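You operate a simulated robot arm through the tools that you are given. There is no shell and no other tool. Be economical: measure what you need, move in short steps, check, and stop when the job is done.

The job below is to be done with a simulated robot arm. You get a single attempt, and the scene is never put back.

Task
Stop the fan, loosen its yellow knob, tilt the head fully down, tighten the knob and run it on high.
Fine: in that order; push OFF and HIGH once each.

The check looks at the end state, three seconds after you hand in, the way a careful person would. Anything else that was tipped, shoved, dropped, spilled or broken makes it a failure.

Robot
A 7-joint arm with a two-finger parallel gripper, fixed in place. Base frame: the origin is at the foot of the arm, x ahead of it, y to its left, z up. Lengths are in m, angles in degrees, forces in N, time in s.
Its first joint turns from -149.0 to 149.0 degrees. Payload 3.43 kg.
The tool frame sits at the grasp point between the pads (the TCP): z along the fingers, y along the line on which they close. The tips reach 0.03 m beyond it. The gripper opens to 0.094 m. The fingers are 0.028 m wide and 0.01 m thick; the gripper's body (0.05 by 0.096 m) begins 0.055 m behind the TCP.
Orientation is that of the tool frame in the base frame, as [roll, pitch, yaw] about the fixed x, y, z axes, in that order (R = Rz(yaw) Ry(pitch) Rx(roll)). With the fingers straight down and closing along the base's y, the tool's x points along the base's -x, its y along +y and its z along -z.

Tools
- The arm moves only by the tool move_arm. Its argument "moves" is a list of rows, each a list of 2 entries, a list of its own where there are three numbers: the shift along the tool's x, y, z in m, then the turn, a rotation vector about the tool's x, y, z in degrees. In form: [[[dx, dy, dz], [rx, ry, rz]], ...]. A call has 1 to 20 rows; each row shifts and turns the commanded pose from where the row before left it, along the tool's axes as they then stand. "claw" is the finger opening in m, from 0 to 0.094, set as the call begins (left out, the last holds). Rows are played at 5 a second. More than 0.05 m and 8.6 degrees between two rows, or a gripper value outside its range, and nothing of the call is played. A pose out of reach is approached as far as the arm can. The call stops where the force on the tool passes 40 N (or 10 N more than at its start, if that is more) or the arm is blocked; 0.2 s more then pass. The fingers move at their own pace (about 0.045 m/s each) and stop on an object; they squeeze with about 33 N. The grip force told is the motor's: it shows also when the fingers shut on nothing. Time passes only in rows, and 0.2 s behind the last, so rows that do not move let the fingers close. The reply holds the time, the measured pose of the TCP, the force on the tool along the base axes, the opening and the grip force, in the units named above and with some noise, with the torque about the TCP (base axes, N m) and any sound that the robot's microphone picked up.
- Cameras (640 x 400 px; columns grow to the right, rows downward): "scene" is fixed at [0.0492, -0.4975, 1.3531]; the picture's right is [-0.51, -0.86, 0.00], its down [-0.46, 0.27, -0.85] and it looks along [0.73, -0.43, -0.53] (base axes); focal length 303 px, centre (320, 200). "wrist" rides on the gripper at [0.076, 0.014, -0.103] in the tool frame; the picture's right is [-0.18, 0.98, 0.00], its down [-0.75, -0.14, -0.64] and it looks along [-0.63, -0.12, 0.77] (tool axes); focal length 243 px, centre (320, 200). There is no depth. A picture from a camera that has moved, and an enlarged one, comes with that camera's place and axes in the base frame and with its lens.
- grab_frame(camera): a new picture of that camera. It takes no simulated time.
- close_up(camera, box): a new picture of the part [left, top, right, bottom] of that camera's present view, enlarged. It takes no simulated time.
- hand_in(): hands the job in; it is judged then, once.

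Work in short steps. Places have to be worked out from the pictures, the camera data and where the tool is seen: move nearer, look again, correct. Check each grasp and each placing, and mend what went wrong. You have 120 turns and 76 pictures in all, those below and enlarged ones among them. Open the gripper and draw the arm clear of the work before you hand the job in, unless the task says otherwise; then end with one line.

The tools are called as name(argument=value, ...) on one line, values as JSON. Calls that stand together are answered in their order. move_arm: Moves the arm, as the interface text tells. Its arguments: {"type":"object","properties":{"moves":{"type":"array"},"claw":{"type":"number"}},"required":["moves"]} The other tools are called the same way: grab_frame (camera) takes a picture; close_up (camera, box) takes an enlarged picture of a part of a camera's view; hand_in () hands the job in.

At the start:

```text
time: 0.0
position: [0.7678, -0.6213, 1.1609]
ee_rot: [179.9, -0.1, 179.9]
force: [-0.4, -0.1, 0.5]
moment: [-0.06, 0.02, 0.0]
opening: 0.0941
grip_force: 0.1
```

scene: 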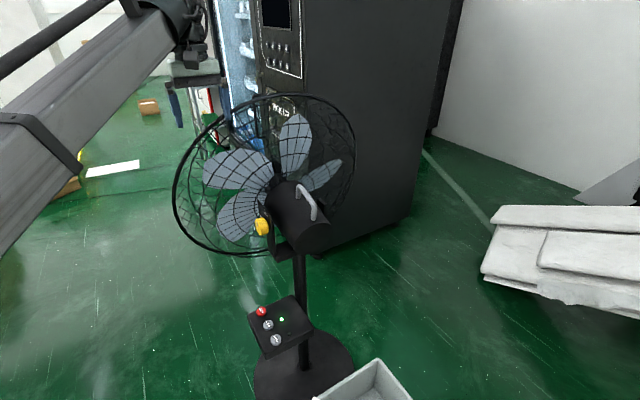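
wrist: 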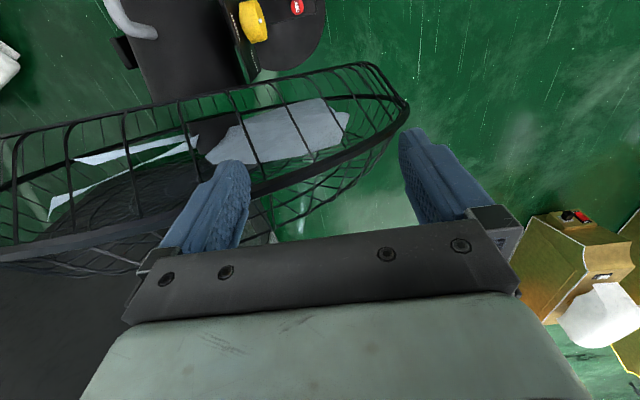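

I start by enlarging the fan head and the control panel to see the layout.

close_up(camera="scene", box=[220, 160, 360, 260])

close_up(camera="scene", box=[220, 290, 360, 390])

close_up(camera="wrist", box=[100, 0, 420, 200])

```text
4.00 times, centred on (290, 210) of scene
camera zoom: at [0.0492, -0.4975, 1.3531], right [-0.51, -0.86, 0.0], down [-0.46, 0.27, -0.85], along [0.73, -0.43, -0.53], focal length 1211 px, centre (440, 160)
```

zoom: 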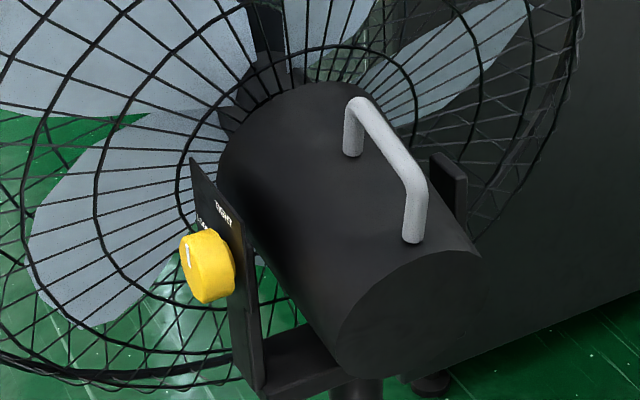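

```text
4.00 times, centred on (290, 340) of scene
camera zoom: at [0.0492, -0.4975, 1.3531], right [-0.51, -0.86, 0.0], down [-0.46, 0.27, -0.85], along [0.73, -0.43, -0.53], focal length 1211 px, centre (440, -360)
```

zoom: 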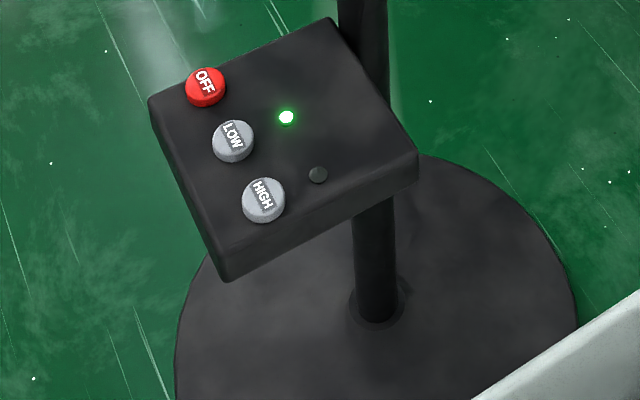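

```text
2.00 times, centred on (260, 100) of wrist
camera zoom: at [0.6903, -0.6083, 1.262], right [0.18, 0.98, 0.0], down [0.75, -0.14, 0.64], along [0.63, -0.12, -0.77], focal length 485 px, centre (440, 400)
```

zoom: 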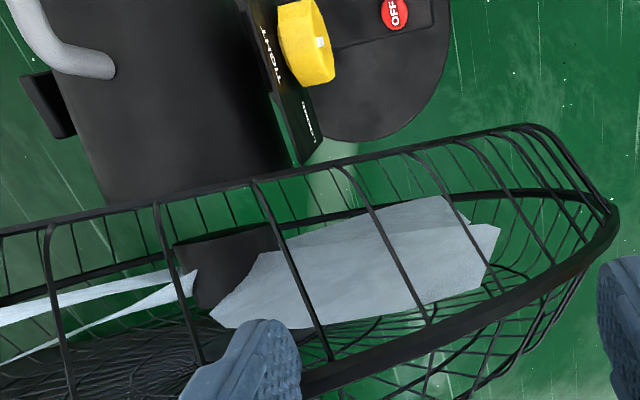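

Triangulation gives the knob at about (0.70, -0.70, 0.854) facing +y, and OFF at about (0.70, -0.66, 0.525). I'll back off toward the base and descend so the wrist camera can view the panel and knob.

move_arm(moves=[[[0.036, 0.03, 0], [0, 0, 0]], [[0.036, 0.03, 0], [0, 0, 0]], [[0.036, 0.03, 0], [0, 0, 0]], [[0.036, 0.03, 0], [0, 0, 0]], [[0.036, 0.03, 0], [0, 0, 0]], [[0.036, 0.03, 0], [0, 0, 0]], [[0, 0, 0.045], [0, 0, 0]], [[0, 0, 0.045], [0, 0, 0]], [[0, 0, 0.045], [0, 0, 0]], [[0, 0, 0.045], [0, 0, 0]], [[0, 0, 0.045], [0, 0, 0]], [[0, 0, 0.045], [0, 0, 0]]], claw=0.094)

grab_frame(camera="wrist")

grab_frame(camera="scene")

```text
time: 2.6
position: [0.5603, -0.4497, 0.864]
ee_rot: [180.0, 0.0, 180.0]
force: [0.4, -0.1, -0.2]
moment: [0.01, -0.02, 0.01]
opening: 0.0942
grip_force: 0.1
out of reach, approached as far as the arm can: row 5, 6
```

```text
70 pictures are left
camera wrist: at [0.4843, -0.4356, 0.9641], right [0.18, 0.98, 0.0], down [0.75, -0.14, 0.64], along [0.63, -0.12, -0.77], focal length 243 px, centre (320, 200)
```

wrist: 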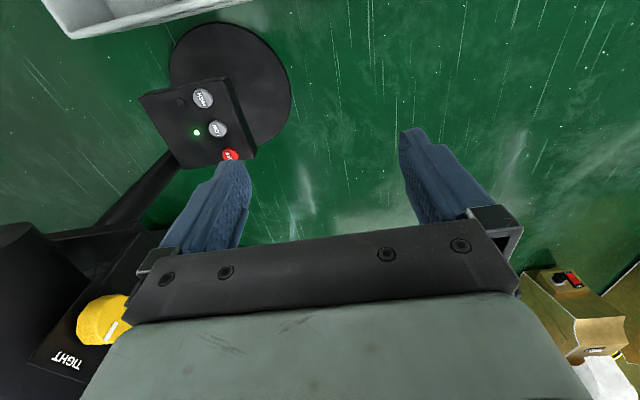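

```text
69 pictures are left
```

scene: 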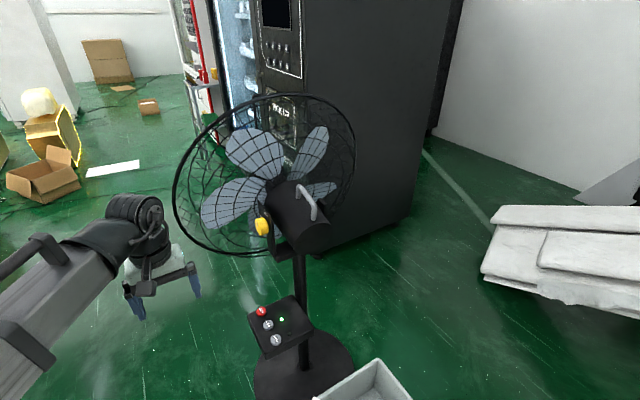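

Good view of both the panel and knob; I'll enlarge each.

close_up(camera="wrist", box=[120, 60, 280, 180])

close_up(camera="wrist", box=[0, 220, 200, 400])

```text
3.33 times, centred on (200, 120) of wrist
camera zoom: at [0.4843, -0.4356, 0.9641], right [0.18, 0.98, 0.0], down [0.75, -0.14, 0.64], along [0.63, -0.12, -0.77], focal length 809 px, centre (720, 467)
```

zoom: 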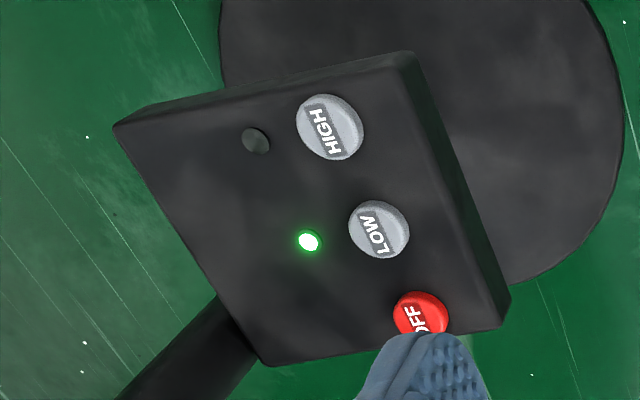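

```text
2.22 times, centred on (100, 310) of wrist
camera zoom: at [0.4843, -0.4356, 0.9641], right [0.18, 0.98, 0.0], down [0.75, -0.14, 0.64], along [0.63, -0.12, -0.77], focal length 539 px, centre (809, -44)
```

zoom: 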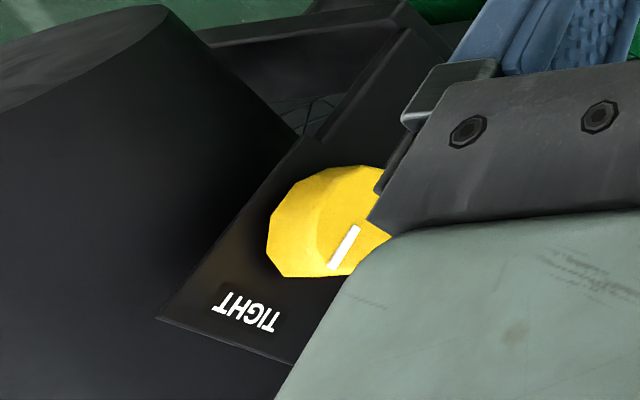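

OFF ≈ (0.685, -0.655, 0.54), LOW ≈ (0.633, -0.657, 0.535), HIGH ≈ (0.579, -0.658, 0.534). A vertical tool would bring the wrist close to the knob, so I close the fingers, tilt the tool outward (arm on the +y/-x side) and move to about 6 cm short of OFF.

move_arm(moves=[[[0, 0, 0], [8, 0, 0]], [[0, 0, 0], [8, 0, 0]], [[0, 0, 0], [8, 0, 0]], [[0, 0, 0], [0, -6, 0]], [[0, 0, 0], [0, -6, 0]], [[-0.0065, -0.008, 0.044], [0, 0, 0]], [[-0.0065, -0.008, 0.044], [0, 0, 0]], [[-0.0065, -0.008, 0.044], [0, 0, 0]], [[-0.0065, -0.008, 0.044], [0, 0, 0]], [[-0.0065, -0.008, 0.044], [0, 0, 0]], [[-0.0065, -0.008, 0.044], [0, 0, 0]], [[-0.0065, -0.008, 0.044], [0, 0, 0]]], claw=0)

grab_frame(camera="wrist")

grab_frame(camera="scene")

```text
time: 5.2
position: [0.6701, -0.6207, 0.6209]
ee_rot: [-155.5, 11.1, -175.0]
force: [0.0, 1.1, -1.0]
moment: [0.03, -0.01, 0.0]
opening: 0.0004
grip_force: 33.0
```

```text
66 pictures are left
camera wrist: at [0.5734, -0.5738, 0.6894], right [0.18, 0.91, -0.36], down [0.6, 0.19, 0.77], along [0.78, -0.36, -0.52], focal length 243 px, centre (320, 200)
```

wrist: 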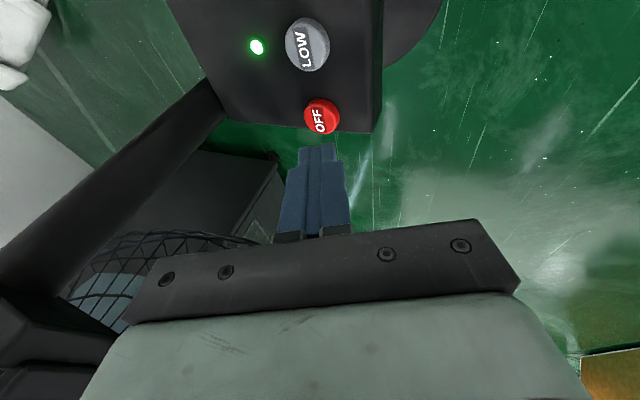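

```text
65 pictures are left
```

scene: 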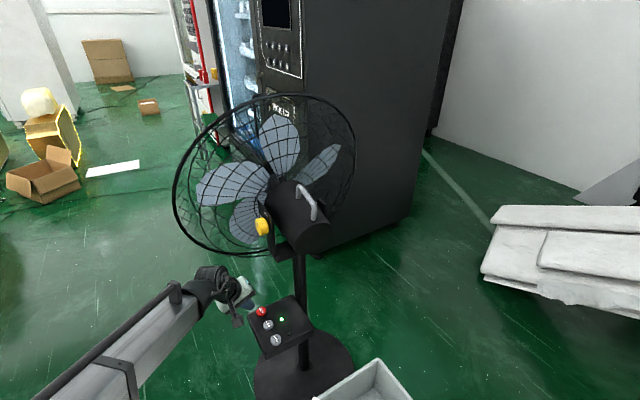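

The fingertip is in line with OFF (now estimated at (0.683, -0.655, 0.54)). I close in most of the way with a 5 mm correction.

move_arm(moves=[[[0.0055, 0.0015, 0.02], [0, 0, 0]], [[0, 0, 0.02], [0, 0, 0]], [[0, 0, 0], [0, 0, 0]]])

close_up(camera="wrist", box=[220, 20, 420, 180])

close_up(camera="scene", box=[200, 250, 340, 370])

```text
time: 6.0
position: [0.6718, -0.6358, 0.583]
ee_rot: [-155.5, 11.0, -175.1]
force: [0.4, -0.8, -0.7]
moment: [0.0, 0.0, 0.0]
opening: 0.0
grip_force: 33.1
```

```text
2.50 times, centred on (320, 100) of wrist
camera zoom: at [0.5764, -0.589, 0.6522], right [0.18, 0.91, -0.36], down [0.6, 0.19, 0.77], along [0.78, -0.36, -0.52], focal length 606 px, centre (320, 450)
```

zoom: 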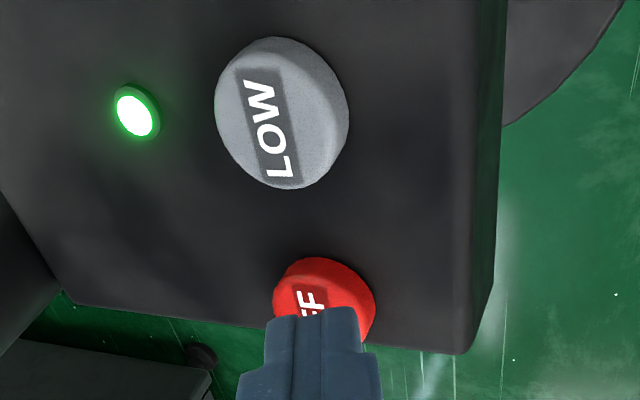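

```text
3.33 times, centred on (270, 310) of scene
camera zoom: at [0.0492, -0.4975, 1.3531], right [-0.51, -0.86, 0.0], down [-0.46, 0.27, -0.85], along [0.73, -0.43, -0.53], focal length 1009 px, centre (487, -167)
```

zoom: 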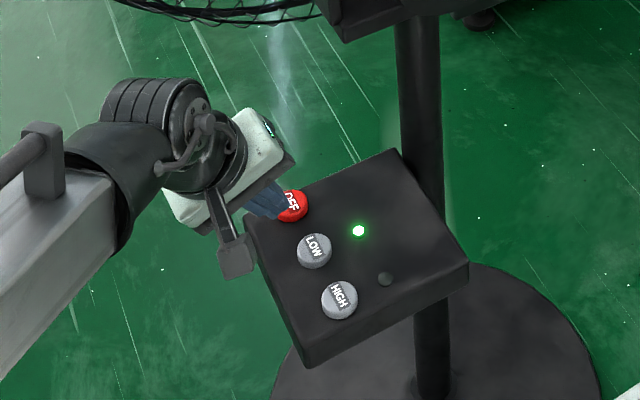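

The tip is about 1.5 cm above OFF and aligned. I press along the tool axis in small steps.

move_arm(moves=[[[0, 0, 0.005], [0, 0, 0]], [[0, 0, 0.004], [0, 0, 0]], [[0, 0, 0.003], [0, 0, 0]], [[0, 0, 0.003], [0, 0, 0]], [[0, 0, 0.003], [0, 0, 0]]])

close_up(camera="wrist", box=[220, 20, 420, 180])

```text
time: 7.2
position: [0.676, -0.6438, 0.5666]
ee_rot: [-155.5, 11.0, -175.1]
force: [-0.1, 0.2, -0.5]
moment: [-0.02, 0.02, 0.02]
opening: 0.0
grip_force: 32.3
```

```text
2.50 times, centred on (320, 100) of wrist
camera zoom: at [0.58, -0.596, 0.6364], right [0.18, 0.91, -0.36], down [0.6, 0.19, 0.77], along [0.78, -0.36, -0.52], focal length 606 px, centre (320, 450)
```

zoom: 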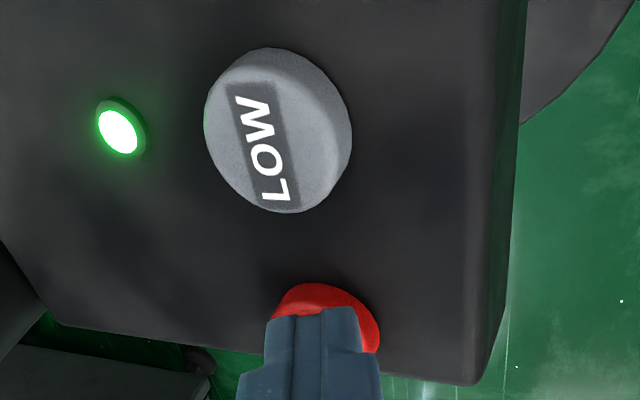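

No contact yet (force ~0). I continue pressing in 2 mm steps.

move_arm(moves=[[[0, 0, 0.003], [0, 0, 0]], [[0, 0, 0.002], [0, 0, 0]], [[0, 0, 0.002], [0, 0, 0]], [[0, 0, 0], [0, 0, 0]]])

close_up(camera="wrist", box=[220, 20, 420, 180])

```text
time: 8.2
position: [0.6774, -0.6458, 0.5601]
ee_rot: [-155.5, 11.0, -175.1]
force: [0.3, -0.3, 0.1]
moment: [-0.03, 0.0, 0.02]
opening: 0.0
grip_force: 32.9
```

```text
2.50 times, centred on (320, 100) of wrist
camera zoom: at [0.5814, -0.5987, 0.6306], right [0.18, 0.91, -0.36], down [0.6, 0.19, 0.77], along [0.78, -0.36, -0.52], focal length 606 px, centre (320, 450)
```

zoom: 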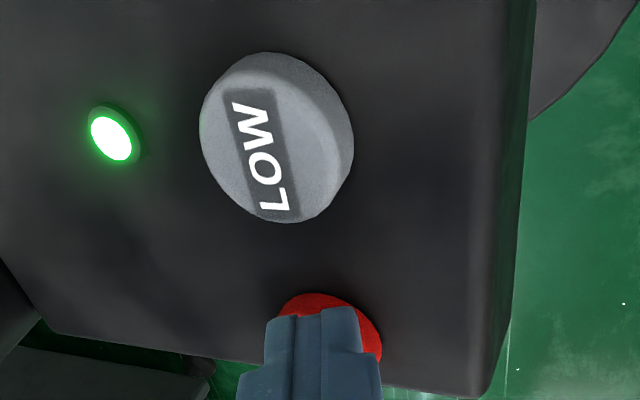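

Still free; the button top is probably slightly lower/further (~(0.69, -0.66, 0.527)). I nudge 5 mm outward in x and keep pressing.

move_arm(moves=[[[-0.005, 0, 0], [0, 0, 0]], [[0, 0, 0.002], [0, 0, 0]], [[0, 0, 0.002], [0, 0, 0]], [[0, 0, 0.002], [0, 0, 0]], [[0, 0, 0.002], [0, 0, 0]]])

close_up(camera="wrist", box=[220, 20, 420, 180])

```text
time: 9.4
position: [0.6841, -0.6491, 0.5534]
ee_rot: [-155.5, 10.9, -175.1]
force: [-0.9, 1.4, 0.7]
moment: [0.03, 0.05, -0.01]
opening: 0.0
grip_force: 32.7
```

```text
2.50 times, centred on (320, 100) of wrist
camera zoom: at [0.5881, -0.6015, 0.6238], right [0.18, 0.91, -0.36], down [0.6, 0.19, 0.77], along [0.78, -0.36, -0.52], focal length 606 px, centre (320, 450)
```

zoom: 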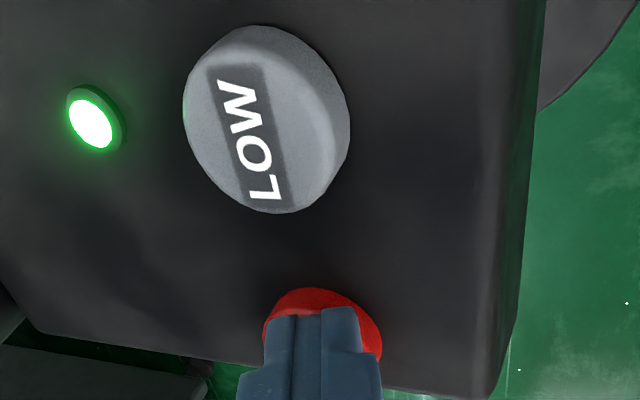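

A slight force appears to be building. I continue in 2 mm steps.

move_arm(moves=[[[0, 0, 0.002], [0, 0, 0]], [[0, 0, 0.002], [0, 0, 0]], [[0, 0, 0.002], [0, 0, 0]]])

close_up(camera="wrist", box=[220, 20, 420, 180])

```text
time: 10.2
position: [0.6834, -0.6504, 0.5499]
ee_rot: [-155.5, 11.0, -175.0]
force: [-1.7, 5.5, 7.9]
moment: [0.13, 0.05, 0.04]
opening: 0.0001
grip_force: 33.1
heard: click
```

```text
2.50 times, centred on (320, 100) of wrist
camera zoom: at [0.5891, -0.604, 0.6191], right [0.18, 0.91, -0.37], down [0.6, 0.19, 0.77], along [0.78, -0.36, -0.52], focal length 606 px, centre (320, 450)
```

zoom: 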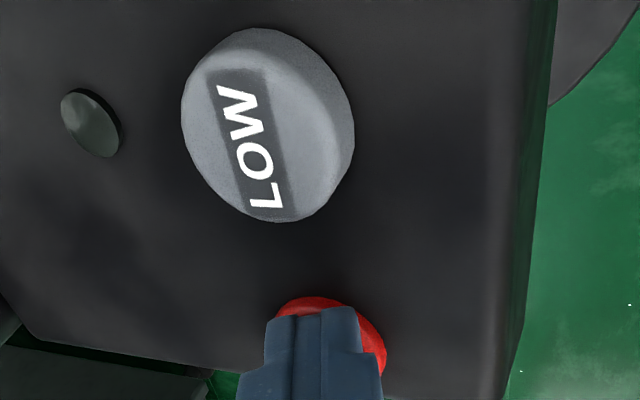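

OFF clicked and the LED went out. I retreat straight back, then swing the tool to point along -y at knob height for a look at the knob.

move_arm(moves=[[[0, 0, -0.04], [0, 0, 0]], [[0, 0, -0.04], [0, 0, 0]], [[0, 0, -0.04], [0, 0, 0]], [[-0.0026, 0.0107, -0.0395], [0, 0, 0]], [[-0.0026, 0.0107, -0.0395], [0, 0, 0]], [[-0.0026, 0.0107, -0.0395], [0, 0, 0]], [[-0.0026, 0.0107, -0.0395], [0, 0, 0]], [[-0.0026, 0.0107, -0.0395], [0, 0, 0]], [[-0.0026, 0.0107, -0.0395], [0, 0, 0]], [[-0.0026, 0.0107, -0.0395], [0, 0, 0]], [[0, 0, 0], [0, 6, 0]], [[0, 0, 0], [0, 6, 0]], [[0, 0, 0], [8, 0, 0]], [[0, 0, 0], [8, 0, 0]], [[0, 0, 0], [8, 0, 0]], [[0, 0, 0], [8, 0, 0]], [[0, 0, 0], [8, 0, 0]], [[0, 0, 0], [8, 0, 0]], [[0, 0, 0], [8, 0, 0]], [[0, 0, 0], [8, 0, 0]]])

grab_frame(camera="wrist")

grab_frame(camera="scene")

```text
time: 14.4
position: [0.6205, -0.4238, 0.8775]
ee_rot: [-91.9, 0.1, -180.0]
force: [-0.1, -0.2, -0.7]
moment: [0.02, 0.03, 0.0]
opening: 0.0
grip_force: 33.2
```

```text
58 pictures are left
camera wrist: at [0.5444, -0.3205, 0.8638], right [0.19, 0.03, -0.98], down [0.75, 0.64, 0.16], along [0.63, -0.77, 0.09], focal length 243 px, centre (320, 200)
```

wrist: 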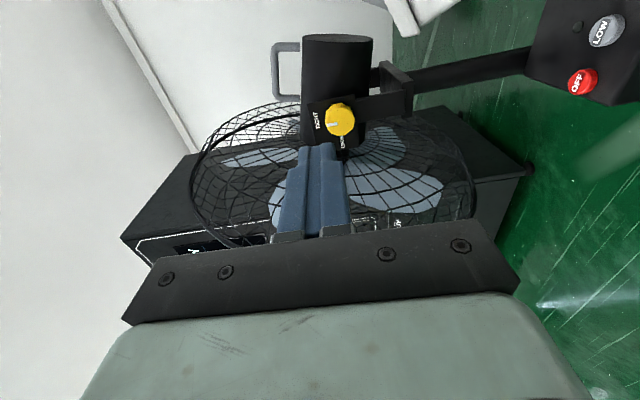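

```text
57 pictures are left
```

scene: 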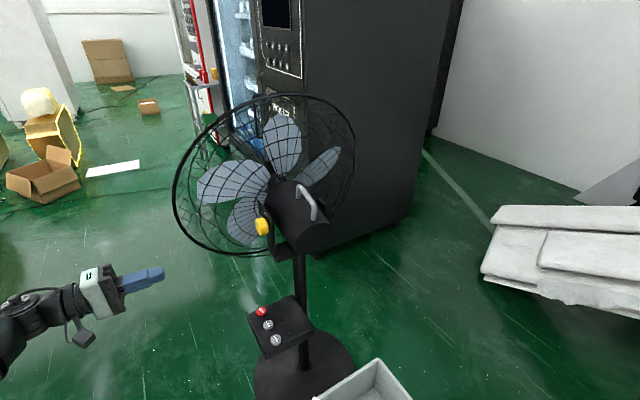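

Excellent view of the knob and head. I enlarge it to read the labels and the axis direction.

close_up(camera="wrist", box=[180, 20, 500, 220])

close_up(camera="wrist", box=[290, 80, 386, 160])

```text
2.00 times, centred on (340, 120) of wrist
camera zoom: at [0.5444, -0.3205, 0.8638], right [0.19, 0.03, -0.98], down [0.75, 0.64, 0.16], along [0.63, -0.77, 0.09], focal length 485 px, centre (280, 360)
```

zoom: 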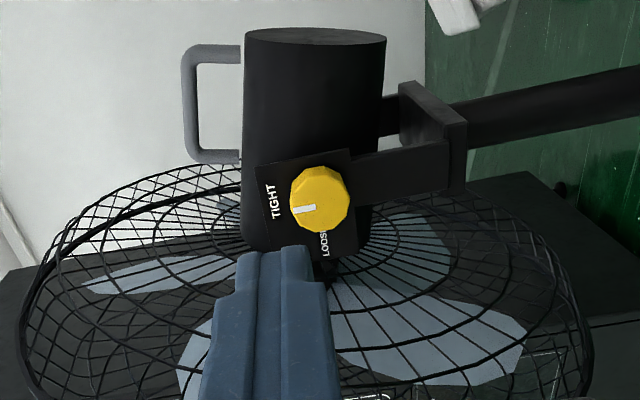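

```text
5.00 times, centred on (338, 120) of wrist
camera zoom: at [0.5444, -0.3205, 0.8638], right [0.19, 0.03, -0.98], down [0.75, 0.64, 0.16], along [0.63, -0.77, 0.09], focal length 1213 px, centre (230, 600)
```

zoom: 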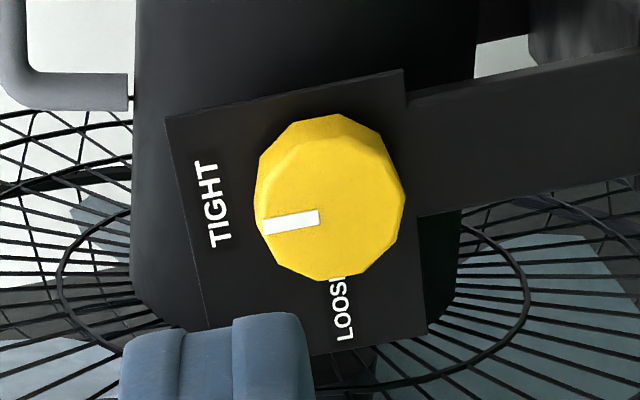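

TIGHT is up and LOOSE is toward the front; the pointer is at TIGHT, so loosening is 90° counter-clockwise seen from +y (tool rz = -90). The knob axis is along y, diameter ~0.048. I open the gripper, level it and come to a pre-grasp 10 cm in front.

move_arm(moves=[[[0, 0, 0], [1.9, 0, 0]], [[-0.02, 0.007, 0.03], [0, 0, 0]], [[-0.02, 0.007, 0.04], [0, 0, 0]], [[-0.02, 0.007, 0.04], [0, 0, 0]], [[-0.02, 0.007, 0.04], [0, 0, 0]], [[0, 0, 0], [0, 0, 0]], [[0, 0, 0], [0, 0, 0]]], claw=0.094)

grab_frame(camera="wrist")

close_up(camera="scene", box=[160, 150, 360, 275])

```text
time: 16.0
position: [0.7011, -0.5739, 0.848]
ee_rot: [-90.1, 0.0, 180.0]
force: [0.6, 0.1, -0.2]
moment: [-0.04, 0.01, -0.03]
opening: 0.0941
grip_force: 0.0
```

```text
54 pictures are left
camera wrist: at [0.6252, -0.4705, 0.8328], right [0.18, 0.0, -0.98], down [0.75, 0.64, 0.14], along [0.63, -0.77, 0.12], focal length 243 px, centre (320, 200)
```

wrist: 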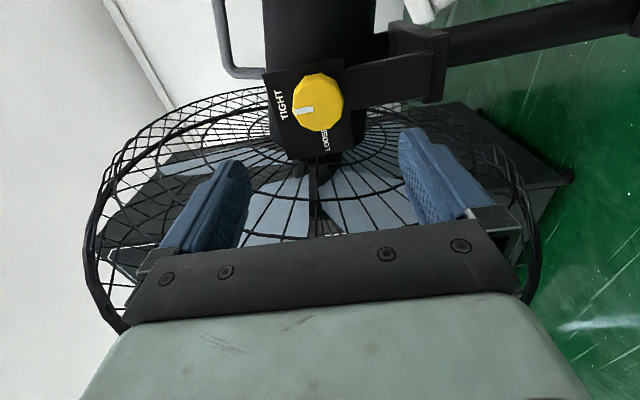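

```text
3.20 times, centred on (260, 212) of scene
camera zoom: at [0.0492, -0.4975, 1.3531], right [-0.51, -0.86, 0.0], down [-0.46, 0.27, -0.85], along [0.73, -0.43, -0.53], focal length 969 px, centre (512, 160)
```

zoom: 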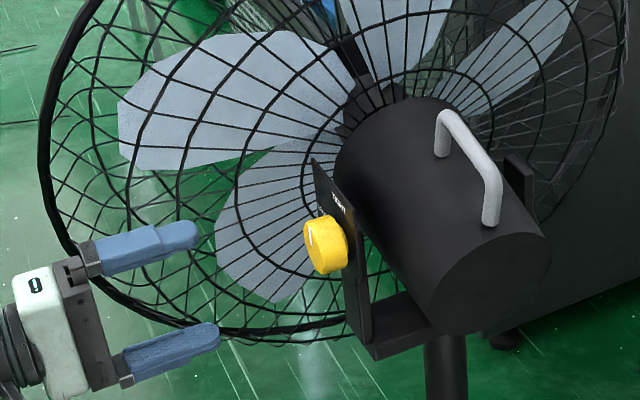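

The knob centre computes to (0.697, y≈-0.70, 0.8485), in line with the TCP. I advance 7 cm with a 3 mm correction.

move_arm(moves=[[[0.003, 0, 0.03], [0, 0, 0]], [[0, 0, 0.03], [0, 0, 0]], [[0, 0, 0.015], [0, 0, 0]], [[0, 0, 0], [0, 0, 0]]])

close_up(camera="wrist", box=[160, 20, 480, 220])

close_up(camera="scene", box=[190, 170, 350, 270])

```text
time: 17.0
position: [0.6985, -0.6482, 0.847]
ee_rot: [-90.1, 0.1, -180.0]
force: [-0.2, -0.9, 0.5]
moment: [-0.01, -0.03, -0.01]
opening: 0.0941
grip_force: 0.1
```

```text
2.00 times, centred on (320, 120) of wrist
camera zoom: at [0.6218, -0.5457, 0.8324], right [0.18, 0.0, -0.98], down [0.75, 0.64, 0.14], along [0.63, -0.77, 0.12], focal length 485 px, centre (320, 360)
```

zoom: 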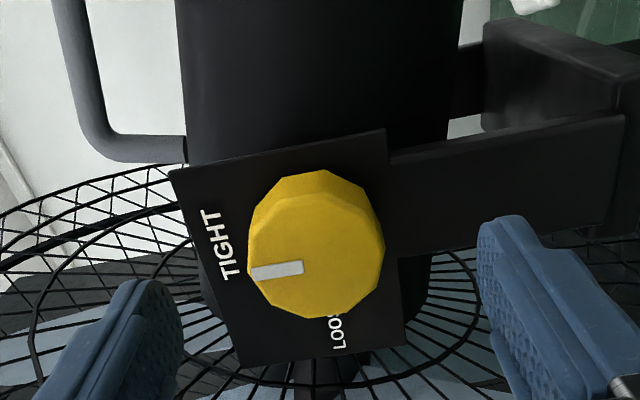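

```text
4.00 times, centred on (270, 220) of scene
camera zoom: at [0.0492, -0.4975, 1.3531], right [-0.51, -0.86, 0.0], down [-0.46, 0.27, -0.85], along [0.73, -0.43, -0.53], focal length 1211 px, centre (520, 120)
```

zoom: 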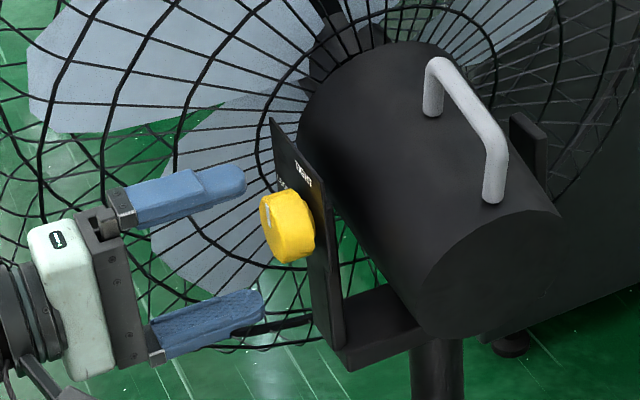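

Aligned. I advance the last 3.3 cm in small steps so the fingers straddle the knob.

move_arm(moves=[[[0.002, 0, 0.01], [0, 0, 0]], [[0, 0, 0.01], [0, 0, 0]], [[0, 0, 0.008], [0, 0, 0]], [[0, 0, 0.005], [0, 0, 0]], [[0, 0, 0], [0, 0, 0]]])

grab_frame(camera="wrist")

close_up(camera="scene", box=[190, 170, 350, 270])

```text
time: 18.2
position: [0.6963, -0.6798, 0.848]
ee_rot: [-90.1, 0.1, 179.9]
force: [0.0, 0.4, 0.6]
moment: [0.02, 0.0, -0.04]
opening: 0.0941
grip_force: 0.1
```

```text
50 pictures are left
camera wrist: at [0.6193, -0.5789, 0.8323], right [0.18, 0.0, -0.98], down [0.75, 0.64, 0.14], along [0.63, -0.77, 0.12], focal length 243 px, centre (320, 200)
```

wrist: 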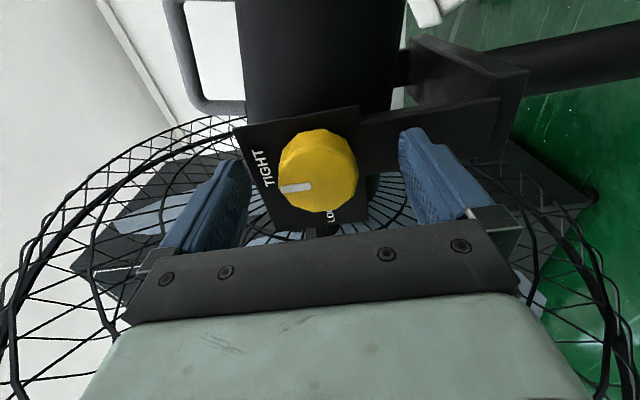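

```text
4.00 times, centred on (270, 220) of scene
camera zoom: at [0.0492, -0.4975, 1.3531], right [-0.51, -0.86, 0.0], down [-0.46, 0.27, -0.85], along [0.73, -0.43, -0.53], focal length 1211 px, centre (520, 120)
```

zoom: 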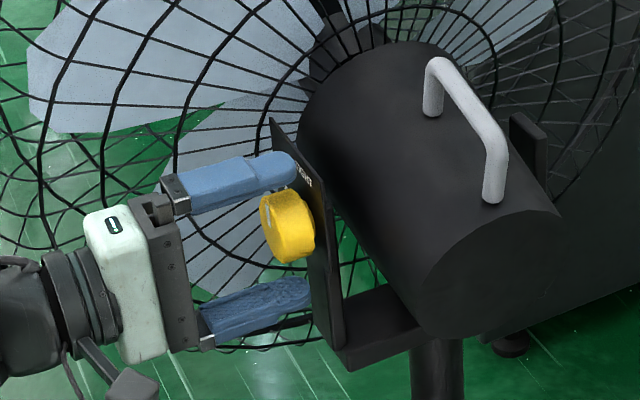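

Fingertips straddle the knob just short of the plate, with no contact force. I close the gripper.

move_arm(moves=[[[0, 0, 0], [0, 0, 0]], [[0, 0, 0], [0, 0, 0]], [[0, 0, 0], [0, 0, 0]], [[0, 0, 0], [0, 0, 0]], [[0, 0, 0], [0, 0, 0]]], claw=0.03)

grab_frame(camera="wrist")

```text
time: 19.4
position: [0.6947, -0.6811, 0.8496]
ee_rot: [-89.9, -0.1, -180.0]
force: [3.6, -6.9, 21.9]
moment: [-0.81, -0.06, -0.08]
opening: 0.0473
grip_force: 45.1
```

```text
48 pictures are left
camera wrist: at [0.6192, -0.579, 0.8339], right [0.18, 0.0, -0.98], down [0.75, 0.64, 0.14], along [0.63, -0.77, 0.12], focal length 243 px, centre (320, 200)
```

wrist: 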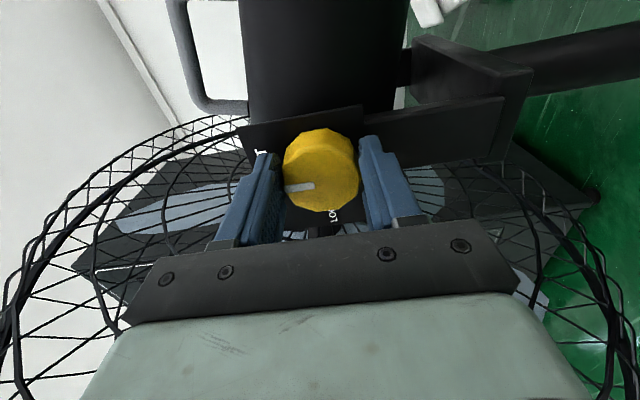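

Gripped at 47 mm, with ~22 N upward on the tool, meaning the knob sits slightly above the commanded centre. I relieve that by moving 2.5 mm up.

move_arm(moves=[[[0, -0.0025, 0], [0, 0, 0]], [[0, 0, 0], [0, 0, 0]]])

```text
time: 20.0
position: [0.6951, -0.6812, 0.8502]
ee_rot: [-90.1, 0.1, 180.0]
force: [3.1, -2.9, 10.0]
moment: [-0.6, 0.01, -0.16]
opening: 0.0474
grip_force: 45.0
```

Force dropped to 10 N. Now I turn counter-clockwise (rz negative), first 36°.

move_arm(moves=[[[0, -0.001, 0], [0, 0, -6]], [[0, 0, 0], [0, 0, -6]], [[0, 0, 0], [0, 0, -6]], [[0, 0, 0], [0, 0, -6]], [[0, 0, 0], [0, 0, -6]], [[0, 0, 0], [0, 0, -6]]])

grab_frame(camera="wrist")

```text
time: 21.4
position: [0.6968, -0.6816, 0.8525]
ee_rot: [-90.0, -36.1, -179.9]
force: [13.2, -6.7, 19.1]
moment: [-0.37, -0.15, 0.39]
opening: 0.0473
grip_force: 45.1
```

```text
47 pictures are left
camera wrist: at [0.626, -0.5789, 0.8843], right [-0.43, 0.0, -0.9], down [0.69, 0.64, -0.33], along [0.58, -0.77, -0.28], focal length 243 px, centre (320, 200)
```

wrist: 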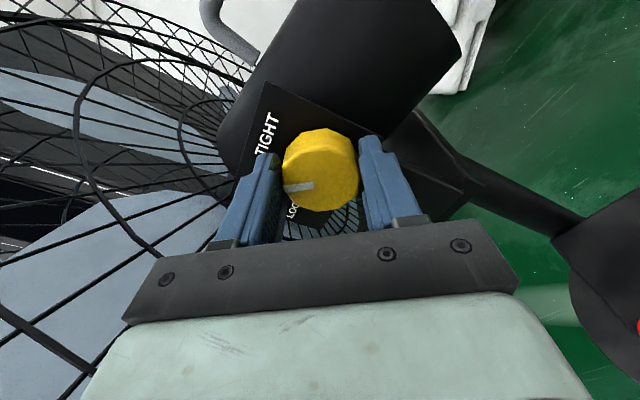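

The knob is turning (pointer halfway). The side force says the true centre is a few mm up and outward, so I correct along the finger axis and turn the remaining 54°.

move_arm(moves=[[[0, -0.004, 0], [0, 0, 0]], [[0, 0, 0], [0, 0, -6]], [[0, 0, 0], [0, 0, -6]], [[0, 0, 0], [0, 0, -6]], [[0, 0, 0], [0, 0, -6]], [[0, 0, 0], [0, 0, -6]], [[0, 0, 0], [0, 0, -6]]])

```text
time: 23.0
position: [0.698, -0.6821, 0.8537]
ee_rot: [-90.4, -72.2, -179.5]
force: [3.9, 12.6, -3.2]
moment: [0.32, -0.02, -0.11]
opening: 0.0472
grip_force: 44.6
```

Forces are small; I turn the last 18° and look.

move_arm(moves=[[[0, 0, 0], [0, 0, -6]], [[0, 0, 0], [0, 0, -6]], [[0, 0, 0], [0, 0, -6]], [[0, 0, 0], [0, 0, 0]]])

grab_frame(camera="wrist")

close_up(camera="scene", box=[160, 130, 360, 270])

```text
time: 24.0
position: [0.7007, -0.681, 0.8545]
ee_rot: [113.8, -89.9, -23.7]
force: [22.0, 7.4, 2.9]
moment: [0.67, -0.1, 0.4]
opening: 0.0475
grip_force: 44.6
```

```text
46 pictures are left
camera wrist: at [0.6852, -0.5789, 0.9293], right [-0.98, 0.0, -0.18], down [0.14, 0.64, -0.75], along [0.12, -0.77, -0.63], focal length 243 px, centre (320, 200)
```

wrist: 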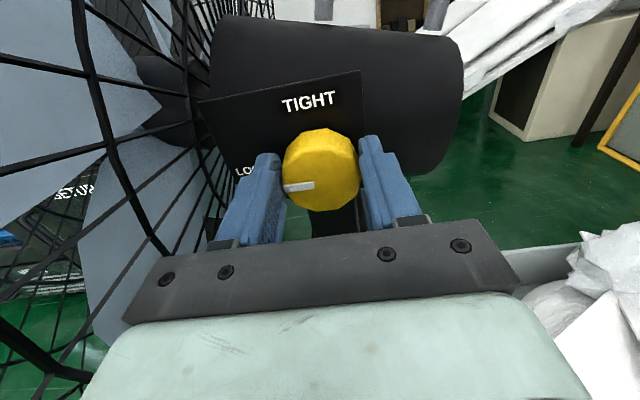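

```text
2.86 times, centred on (260, 200) of scene
camera zoom: at [0.0492, -0.4975, 1.3531], right [-0.51, -0.86, 0.0], down [-0.46, 0.27, -0.85], along [0.73, -0.43, -0.53], focal length 865 px, centre (491, 200)
```

zoom: 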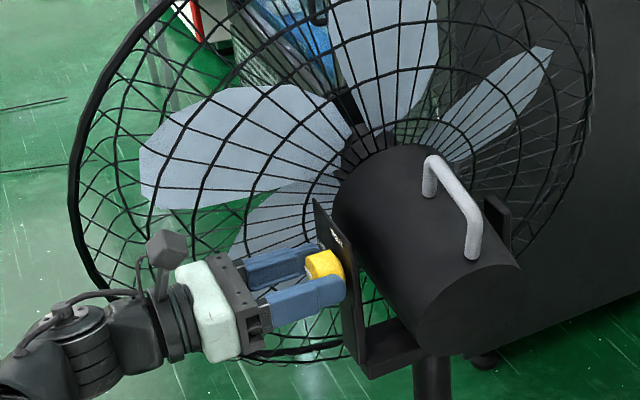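

Pointer is now at LOOSE after 90°. I add a few degrees to feel whether it's at its stop.

move_arm(moves=[[[0, -0.003, 0], [0, 0, -3]], [[0, 0, 0], [0, 0, -3]]])

close_up(camera="wrist", box=[220, 60, 420, 220])

```text
time: 24.6
position: [0.7004, -0.6806, 0.8542]
ee_rot: [90.8, -83.9, -0.8]
force: [10.4, 9.9, 1.0]
moment: [-0.17, -0.41, 0.39]
opening: 0.0471
grip_force: 45.3
```

```text
2.50 times, centred on (320, 140) of wrist
camera zoom: at [0.6943, -0.5791, 0.9303], right [-1.0, 0.0, -0.08], down [0.06, 0.64, -0.76], along [0.05, -0.77, -0.64], focal length 606 px, centre (320, 350)
```

zoom: 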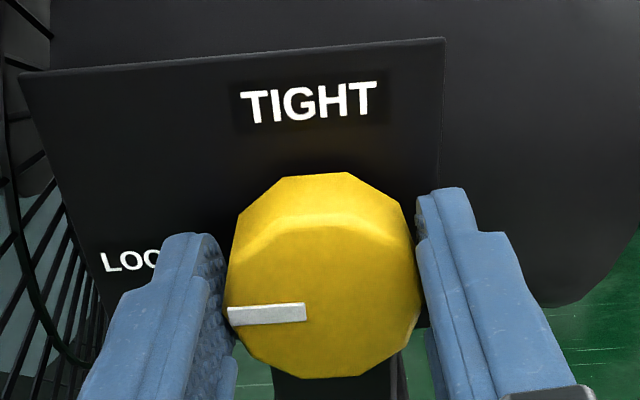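

The torque is rising, so it's at the loose end. I open, back straight off 14 cm and unwind the wrist.

move_arm(moves=[[[0, 0, 0], [0, 0, 0]], [[0, 0, 0], [0, 0, 0]], [[0, 0, 0], [0, 0, 0]], [[0, 0, -0.02], [0, 0, 0]], [[0, 0, -0.04], [0, 0, 0]], [[0, 0, -0.04], [0, 0, 0]], [[0, 0, -0.04], [0, 0, 0]], [[0, 0, 0], [0, 0, 8]], [[0, 0, 0], [0, 0, 8]], [[0, 0, 0], [0, 0, 8]], [[0, 0, 0], [0, 0, 8]], [[0, 0, 0], [0, 0, 8]], [[0, 0, 0], [0, 0, 8]], [[0, 0, 0], [0, 0, 8]], [[0, 0, 0], [0, 0, 8]], [[0, 0, 0], [0, 0, 8]], [[0, 0, 0], [0, 0, 8]], [[0, 0, 0], [0, 0, 8]], [[0, 0, 0], [0, 0, 8]]], claw=0.094)

grab_frame(camera="wrist")

grab_frame(camera="scene")

```text
time: 28.6
position: [0.7007, -0.5415, 0.8555]
ee_rot: [-90.0, 0.1, 180.0]
force: [0.0, 0.3, -0.1]
moment: [-0.02, 0.02, 0.03]
opening: 0.094
grip_force: 0.0
```

```text
43 pictures are left
camera wrist: at [0.6246, -0.4392, 0.8387], right [0.19, 0.0, -0.98], down [0.75, 0.64, 0.14], along [0.63, -0.77, 0.12], focal length 243 px, centre (320, 200)
```

wrist: 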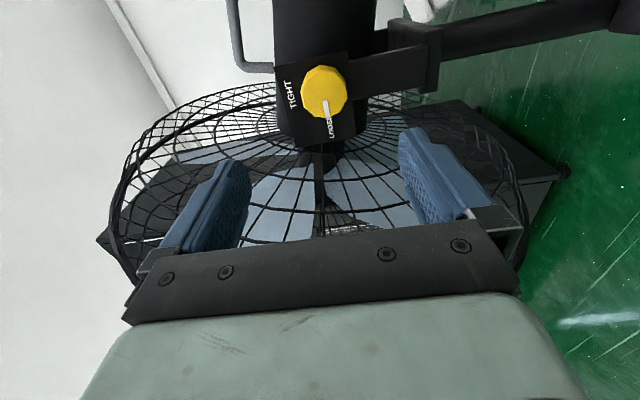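

```text
42 pictures are left
```

scene: 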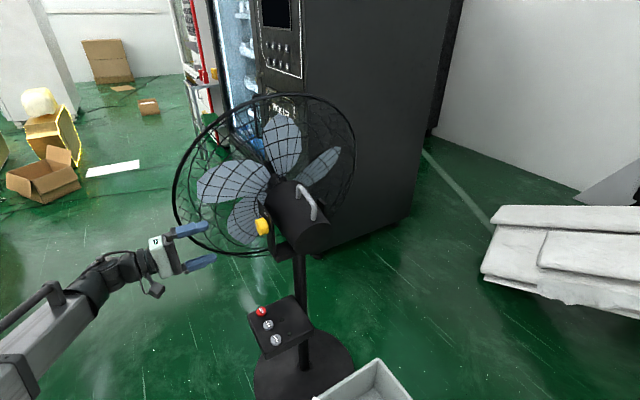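

Pointer clearly at LOOSE, head unmoved. Next the handle, estimated bar x 0.60–0.685, y≈-0.797, z≈0.95; I rise, shift back and tilt the tool 45° down toward it for a look.

move_arm(moves=[[[0.012, -0.042, 0], [0, 0, 0]], [[0.012, -0.042, 0], [0, 0, 0]], [[0.012, -0.042, 0], [0, 0, 0]], [[0.012, -0.042, 0], [0, 0, 0]], [[0.012, -0.042, 0], [0, 0, 0]], [[0, 0, 0], [-7.5, 0, 0]], [[0, 0, 0], [-7.5, 0, 0]], [[0, 0, 0], [-7.5, 0, 0]], [[0, 0, 0], [-7.5, 0, 0]], [[0, 0, 0], [-7.5, 0, 0]], [[0, 0, 0], [-7.5, 0, 0]]])

grab_frame(camera="wrist")

close_up(camera="scene", box=[200, 130, 360, 250])

```text
time: 31.0
position: [0.641, -0.5406, 1.0663]
ee_rot: [-135.2, 0.0, 180.0]
force: [-0.1, 0.4, 0.4]
moment: [0.0, 0.01, 0.02]
opening: 0.0937
grip_force: 0.1
```

```text
41 pictures are left
camera wrist: at [0.5647, -0.4596, 1.1261], right [0.18, 0.7, -0.69], down [0.75, 0.35, 0.56], along [0.63, -0.62, -0.46], focal length 243 px, centre (320, 200)
```

wrist: 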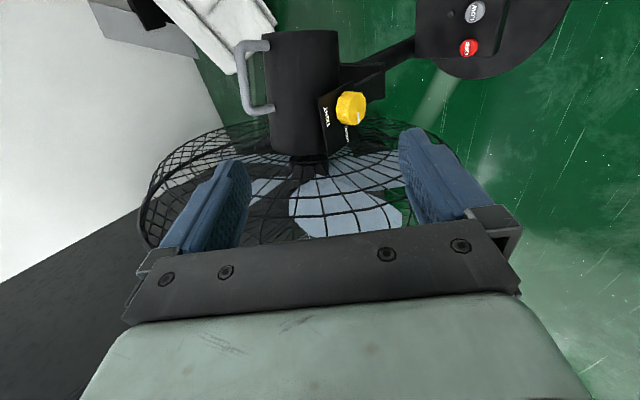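

```text
3.33 times, centred on (280, 190) of scene
camera zoom: at [0.0492, -0.4975, 1.3531], right [-0.51, -0.86, 0.0], down [-0.46, 0.27, -0.85], along [0.73, -0.43, -0.53], focal length 1009 px, centre (453, 233)
```

zoom: 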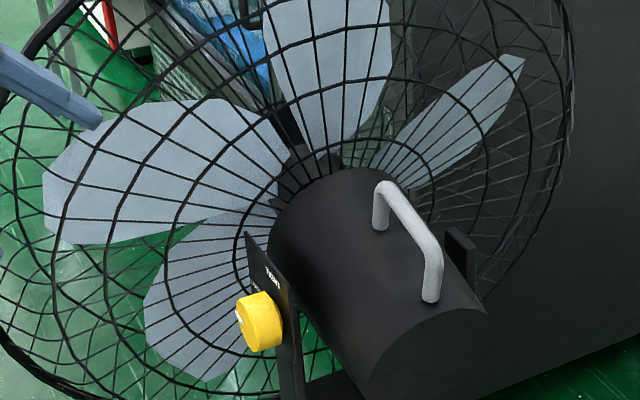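

The bar runs from (0.599, -0.806, 0.938) to (0.669, -0.80, 0.961), so the head is presently tilted up ~17°. I align the tool to the bar's slope, narrow the gripper to 5 cm and move to ~10 cm short of it.

move_arm(moves=[[[0, 0, 0], [0, -5.65, 5.65]], [[0, 0, 0], [0, -5.65, 5.65]], [[0.0129, -0.0357, 0], [0, 0, 0]], [[0.0129, -0.0357, 0], [0, 0, 0]], [[0.0129, -0.0357, 0], [0, 0, 0]], [[0, 0, 0.04], [0, 0, 0]], [[0, 0, 0.04], [0, 0, 0]], [[0, 0, 0.04], [0, 0, 0]], [[0, 0, 0.04], [0, 0, 0]], [[0, 0, 0], [0, 0, 0]]], claw=0.05)

grab_frame(camera="wrist")

close_up(camera="scene", box=[200, 130, 360, 250])

```text
time: 33.2
position: [0.6141, -0.7312, 1.0176]
ee_rot: [-135.1, 16.0, 179.8]
force: [-0.3, 0.7, -0.2]
moment: [-0.01, 0.0, -0.01]
opening: 0.0499
grip_force: 0.0
```

```text
39 pictures are left
camera wrist: at [0.5237, -0.6485, 1.0548], right [0.37, 0.7, -0.62], down [0.57, 0.35, 0.74], along [0.73, -0.63, -0.27], focal length 243 px, centre (320, 200)
```

wrist: 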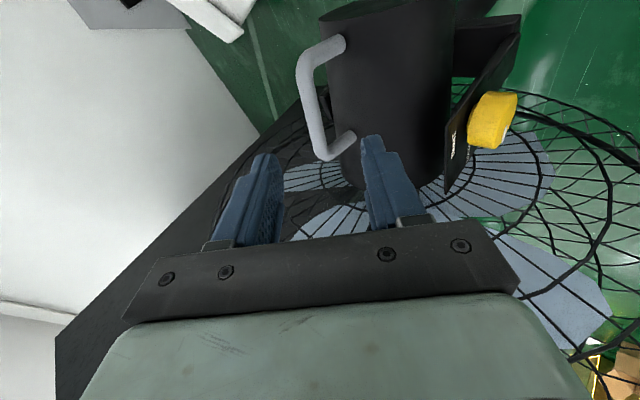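

```text
3.33 times, centred on (280, 190) of scene
camera zoom: at [0.0492, -0.4975, 1.3531], right [-0.51, -0.86, 0.0], down [-0.46, 0.27, -0.85], along [0.73, -0.43, -0.53], focal length 1009 px, centre (453, 233)
```

zoom: 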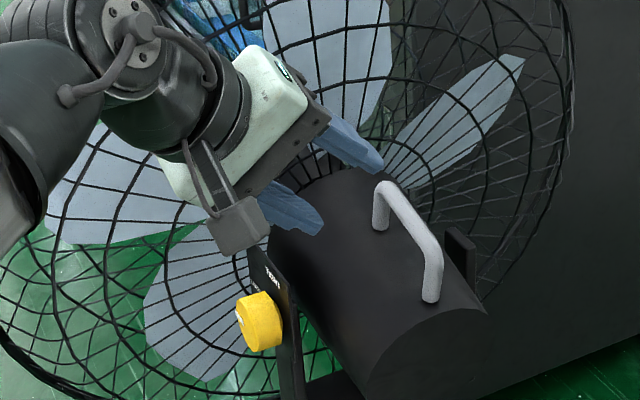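

Bar is centred between the fingers, ~10 cm ahead. I advance 6 cm and check clearance to the motor housing.

move_arm(moves=[[[0.003, 0, 0.03], [0, 0, 0]], [[0, 0, 0.03], [0, 0, 0]], [[0, 0, 0], [0, 0, 0]]])

grab_frame(camera="wrist")

close_up(camera="scene", box=[200, 130, 360, 250])

```text
time: 34.0
position: [0.622, -0.7731, 0.9752]
ee_rot: [-135.1, 16.0, -179.9]
force: [-0.1, 0.5, 0.0]
moment: [-0.01, -0.02, 0.01]
opening: 0.0498
grip_force: 0.0
```

```text
37 pictures are left
camera wrist: at [0.5323, -0.6905, 1.0129], right [0.37, 0.7, -0.62], down [0.57, 0.35, 0.74], along [0.73, -0.63, -0.27], focal length 243 px, centre (320, 200)
```

wrist: 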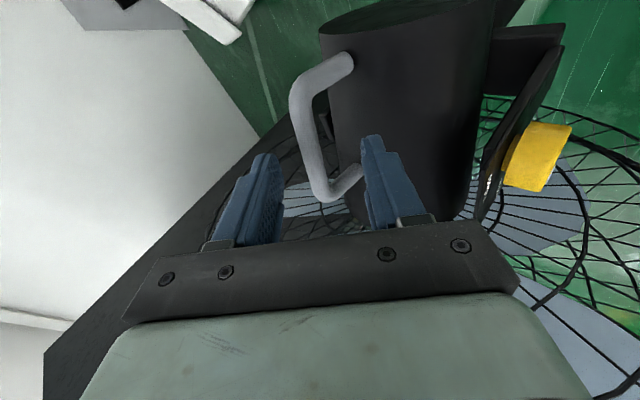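

```text
3.33 times, centred on (280, 190) of scene
camera zoom: at [0.0492, -0.4975, 1.3531], right [-0.51, -0.86, 0.0], down [-0.46, 0.27, -0.85], along [0.73, -0.43, -0.53], focal length 1009 px, centre (453, 233)
```

zoom: 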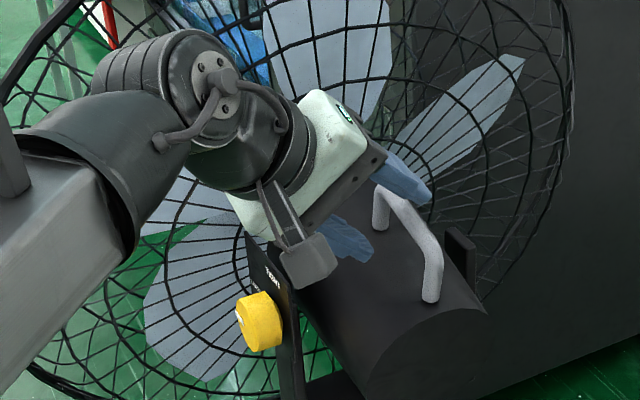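

Clear so far; the fingertips will enter mid-handle between the legs. I advance 3 cm slowly.

move_arm(moves=[[[0, 0, 0.01], [0, 0, 0]], [[0, 0, 0.01], [0, 0, 0]], [[0, 0, 0.01], [0, 0, 0]], [[0, 0, 0], [0, 0, 0]]])

grab_frame(camera="wrist")

close_up(camera="scene", box=[200, 130, 360, 250])

```text
time: 35.0
position: [0.629, -0.7953, 0.9554]
ee_rot: [-135.1, 16.0, -180.0]
force: [-0.1, -0.1, 0.0]
moment: [-0.01, 0.01, 0.0]
opening: 0.05
grip_force: 0.1
```

```text
35 pictures are left
camera wrist: at [0.5378, -0.7119, 0.9929], right [0.37, 0.7, -0.62], down [0.57, 0.35, 0.74], along [0.73, -0.63, -0.27], focal length 243 px, centre (320, 200)
```

wrist: 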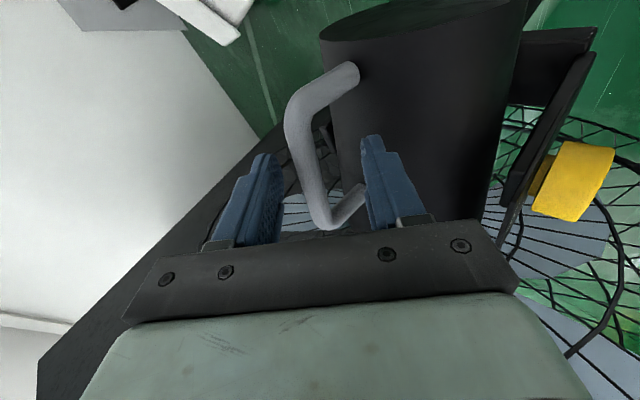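

```text
3.33 times, centred on (280, 190) of scene
camera zoom: at [0.0492, -0.4975, 1.3531], right [-0.51, -0.86, 0.0], down [-0.46, 0.27, -0.85], along [0.73, -0.43, -0.53], focal length 1009 px, centre (453, 233)
```

zoom: 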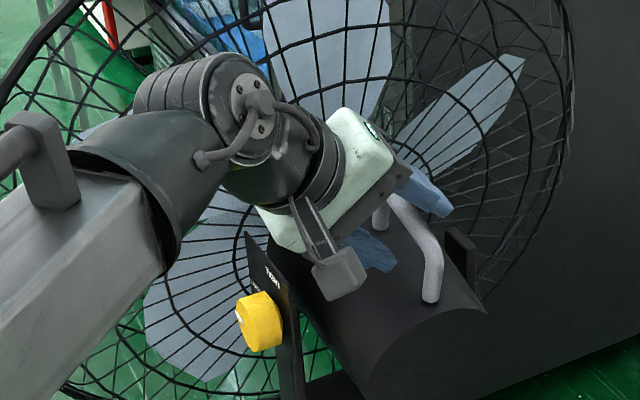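

The bar is between the pads. I close on it.

move_arm(moves=[[[0, 0, 0], [0, 0, 0]], [[0, 0, 0], [0, 0, 0]], [[0, 0, 0], [0, 0, 0]], [[0, 0, 0], [0, 0, 0]]], claw=0.0)

grab_frame(camera="wrist")

```text
time: 36.0
position: [0.6263, -0.7986, 0.9581]
ee_rot: [-134.4, 15.9, 180.0]
force: [-3.1, -2.0, 3.0]
moment: [-0.13, 0.11, 0.15]
opening: 0.0138
grip_force: 45.1
stopped in row 4: the force on the tool passed its limit at 42 N (the readings are from after the stop); the commanded pose is now the measured one
```

```text
33 pictures are left
camera wrist: at [0.5363, -0.715, 0.9954], right [0.37, 0.69, -0.62], down [0.57, 0.36, 0.74], along [0.73, -0.63, -0.26], focal length 243 px, centre (320, 200)
```

wrist: 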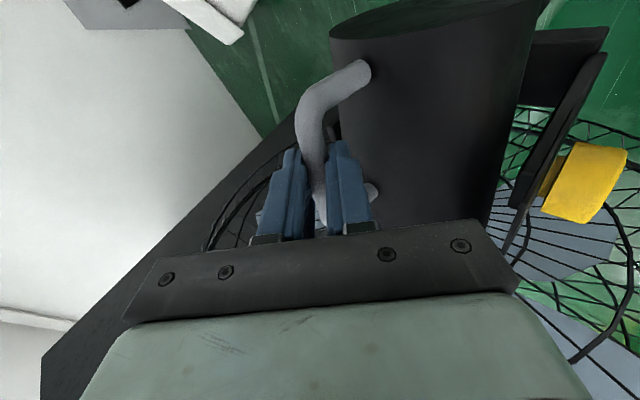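

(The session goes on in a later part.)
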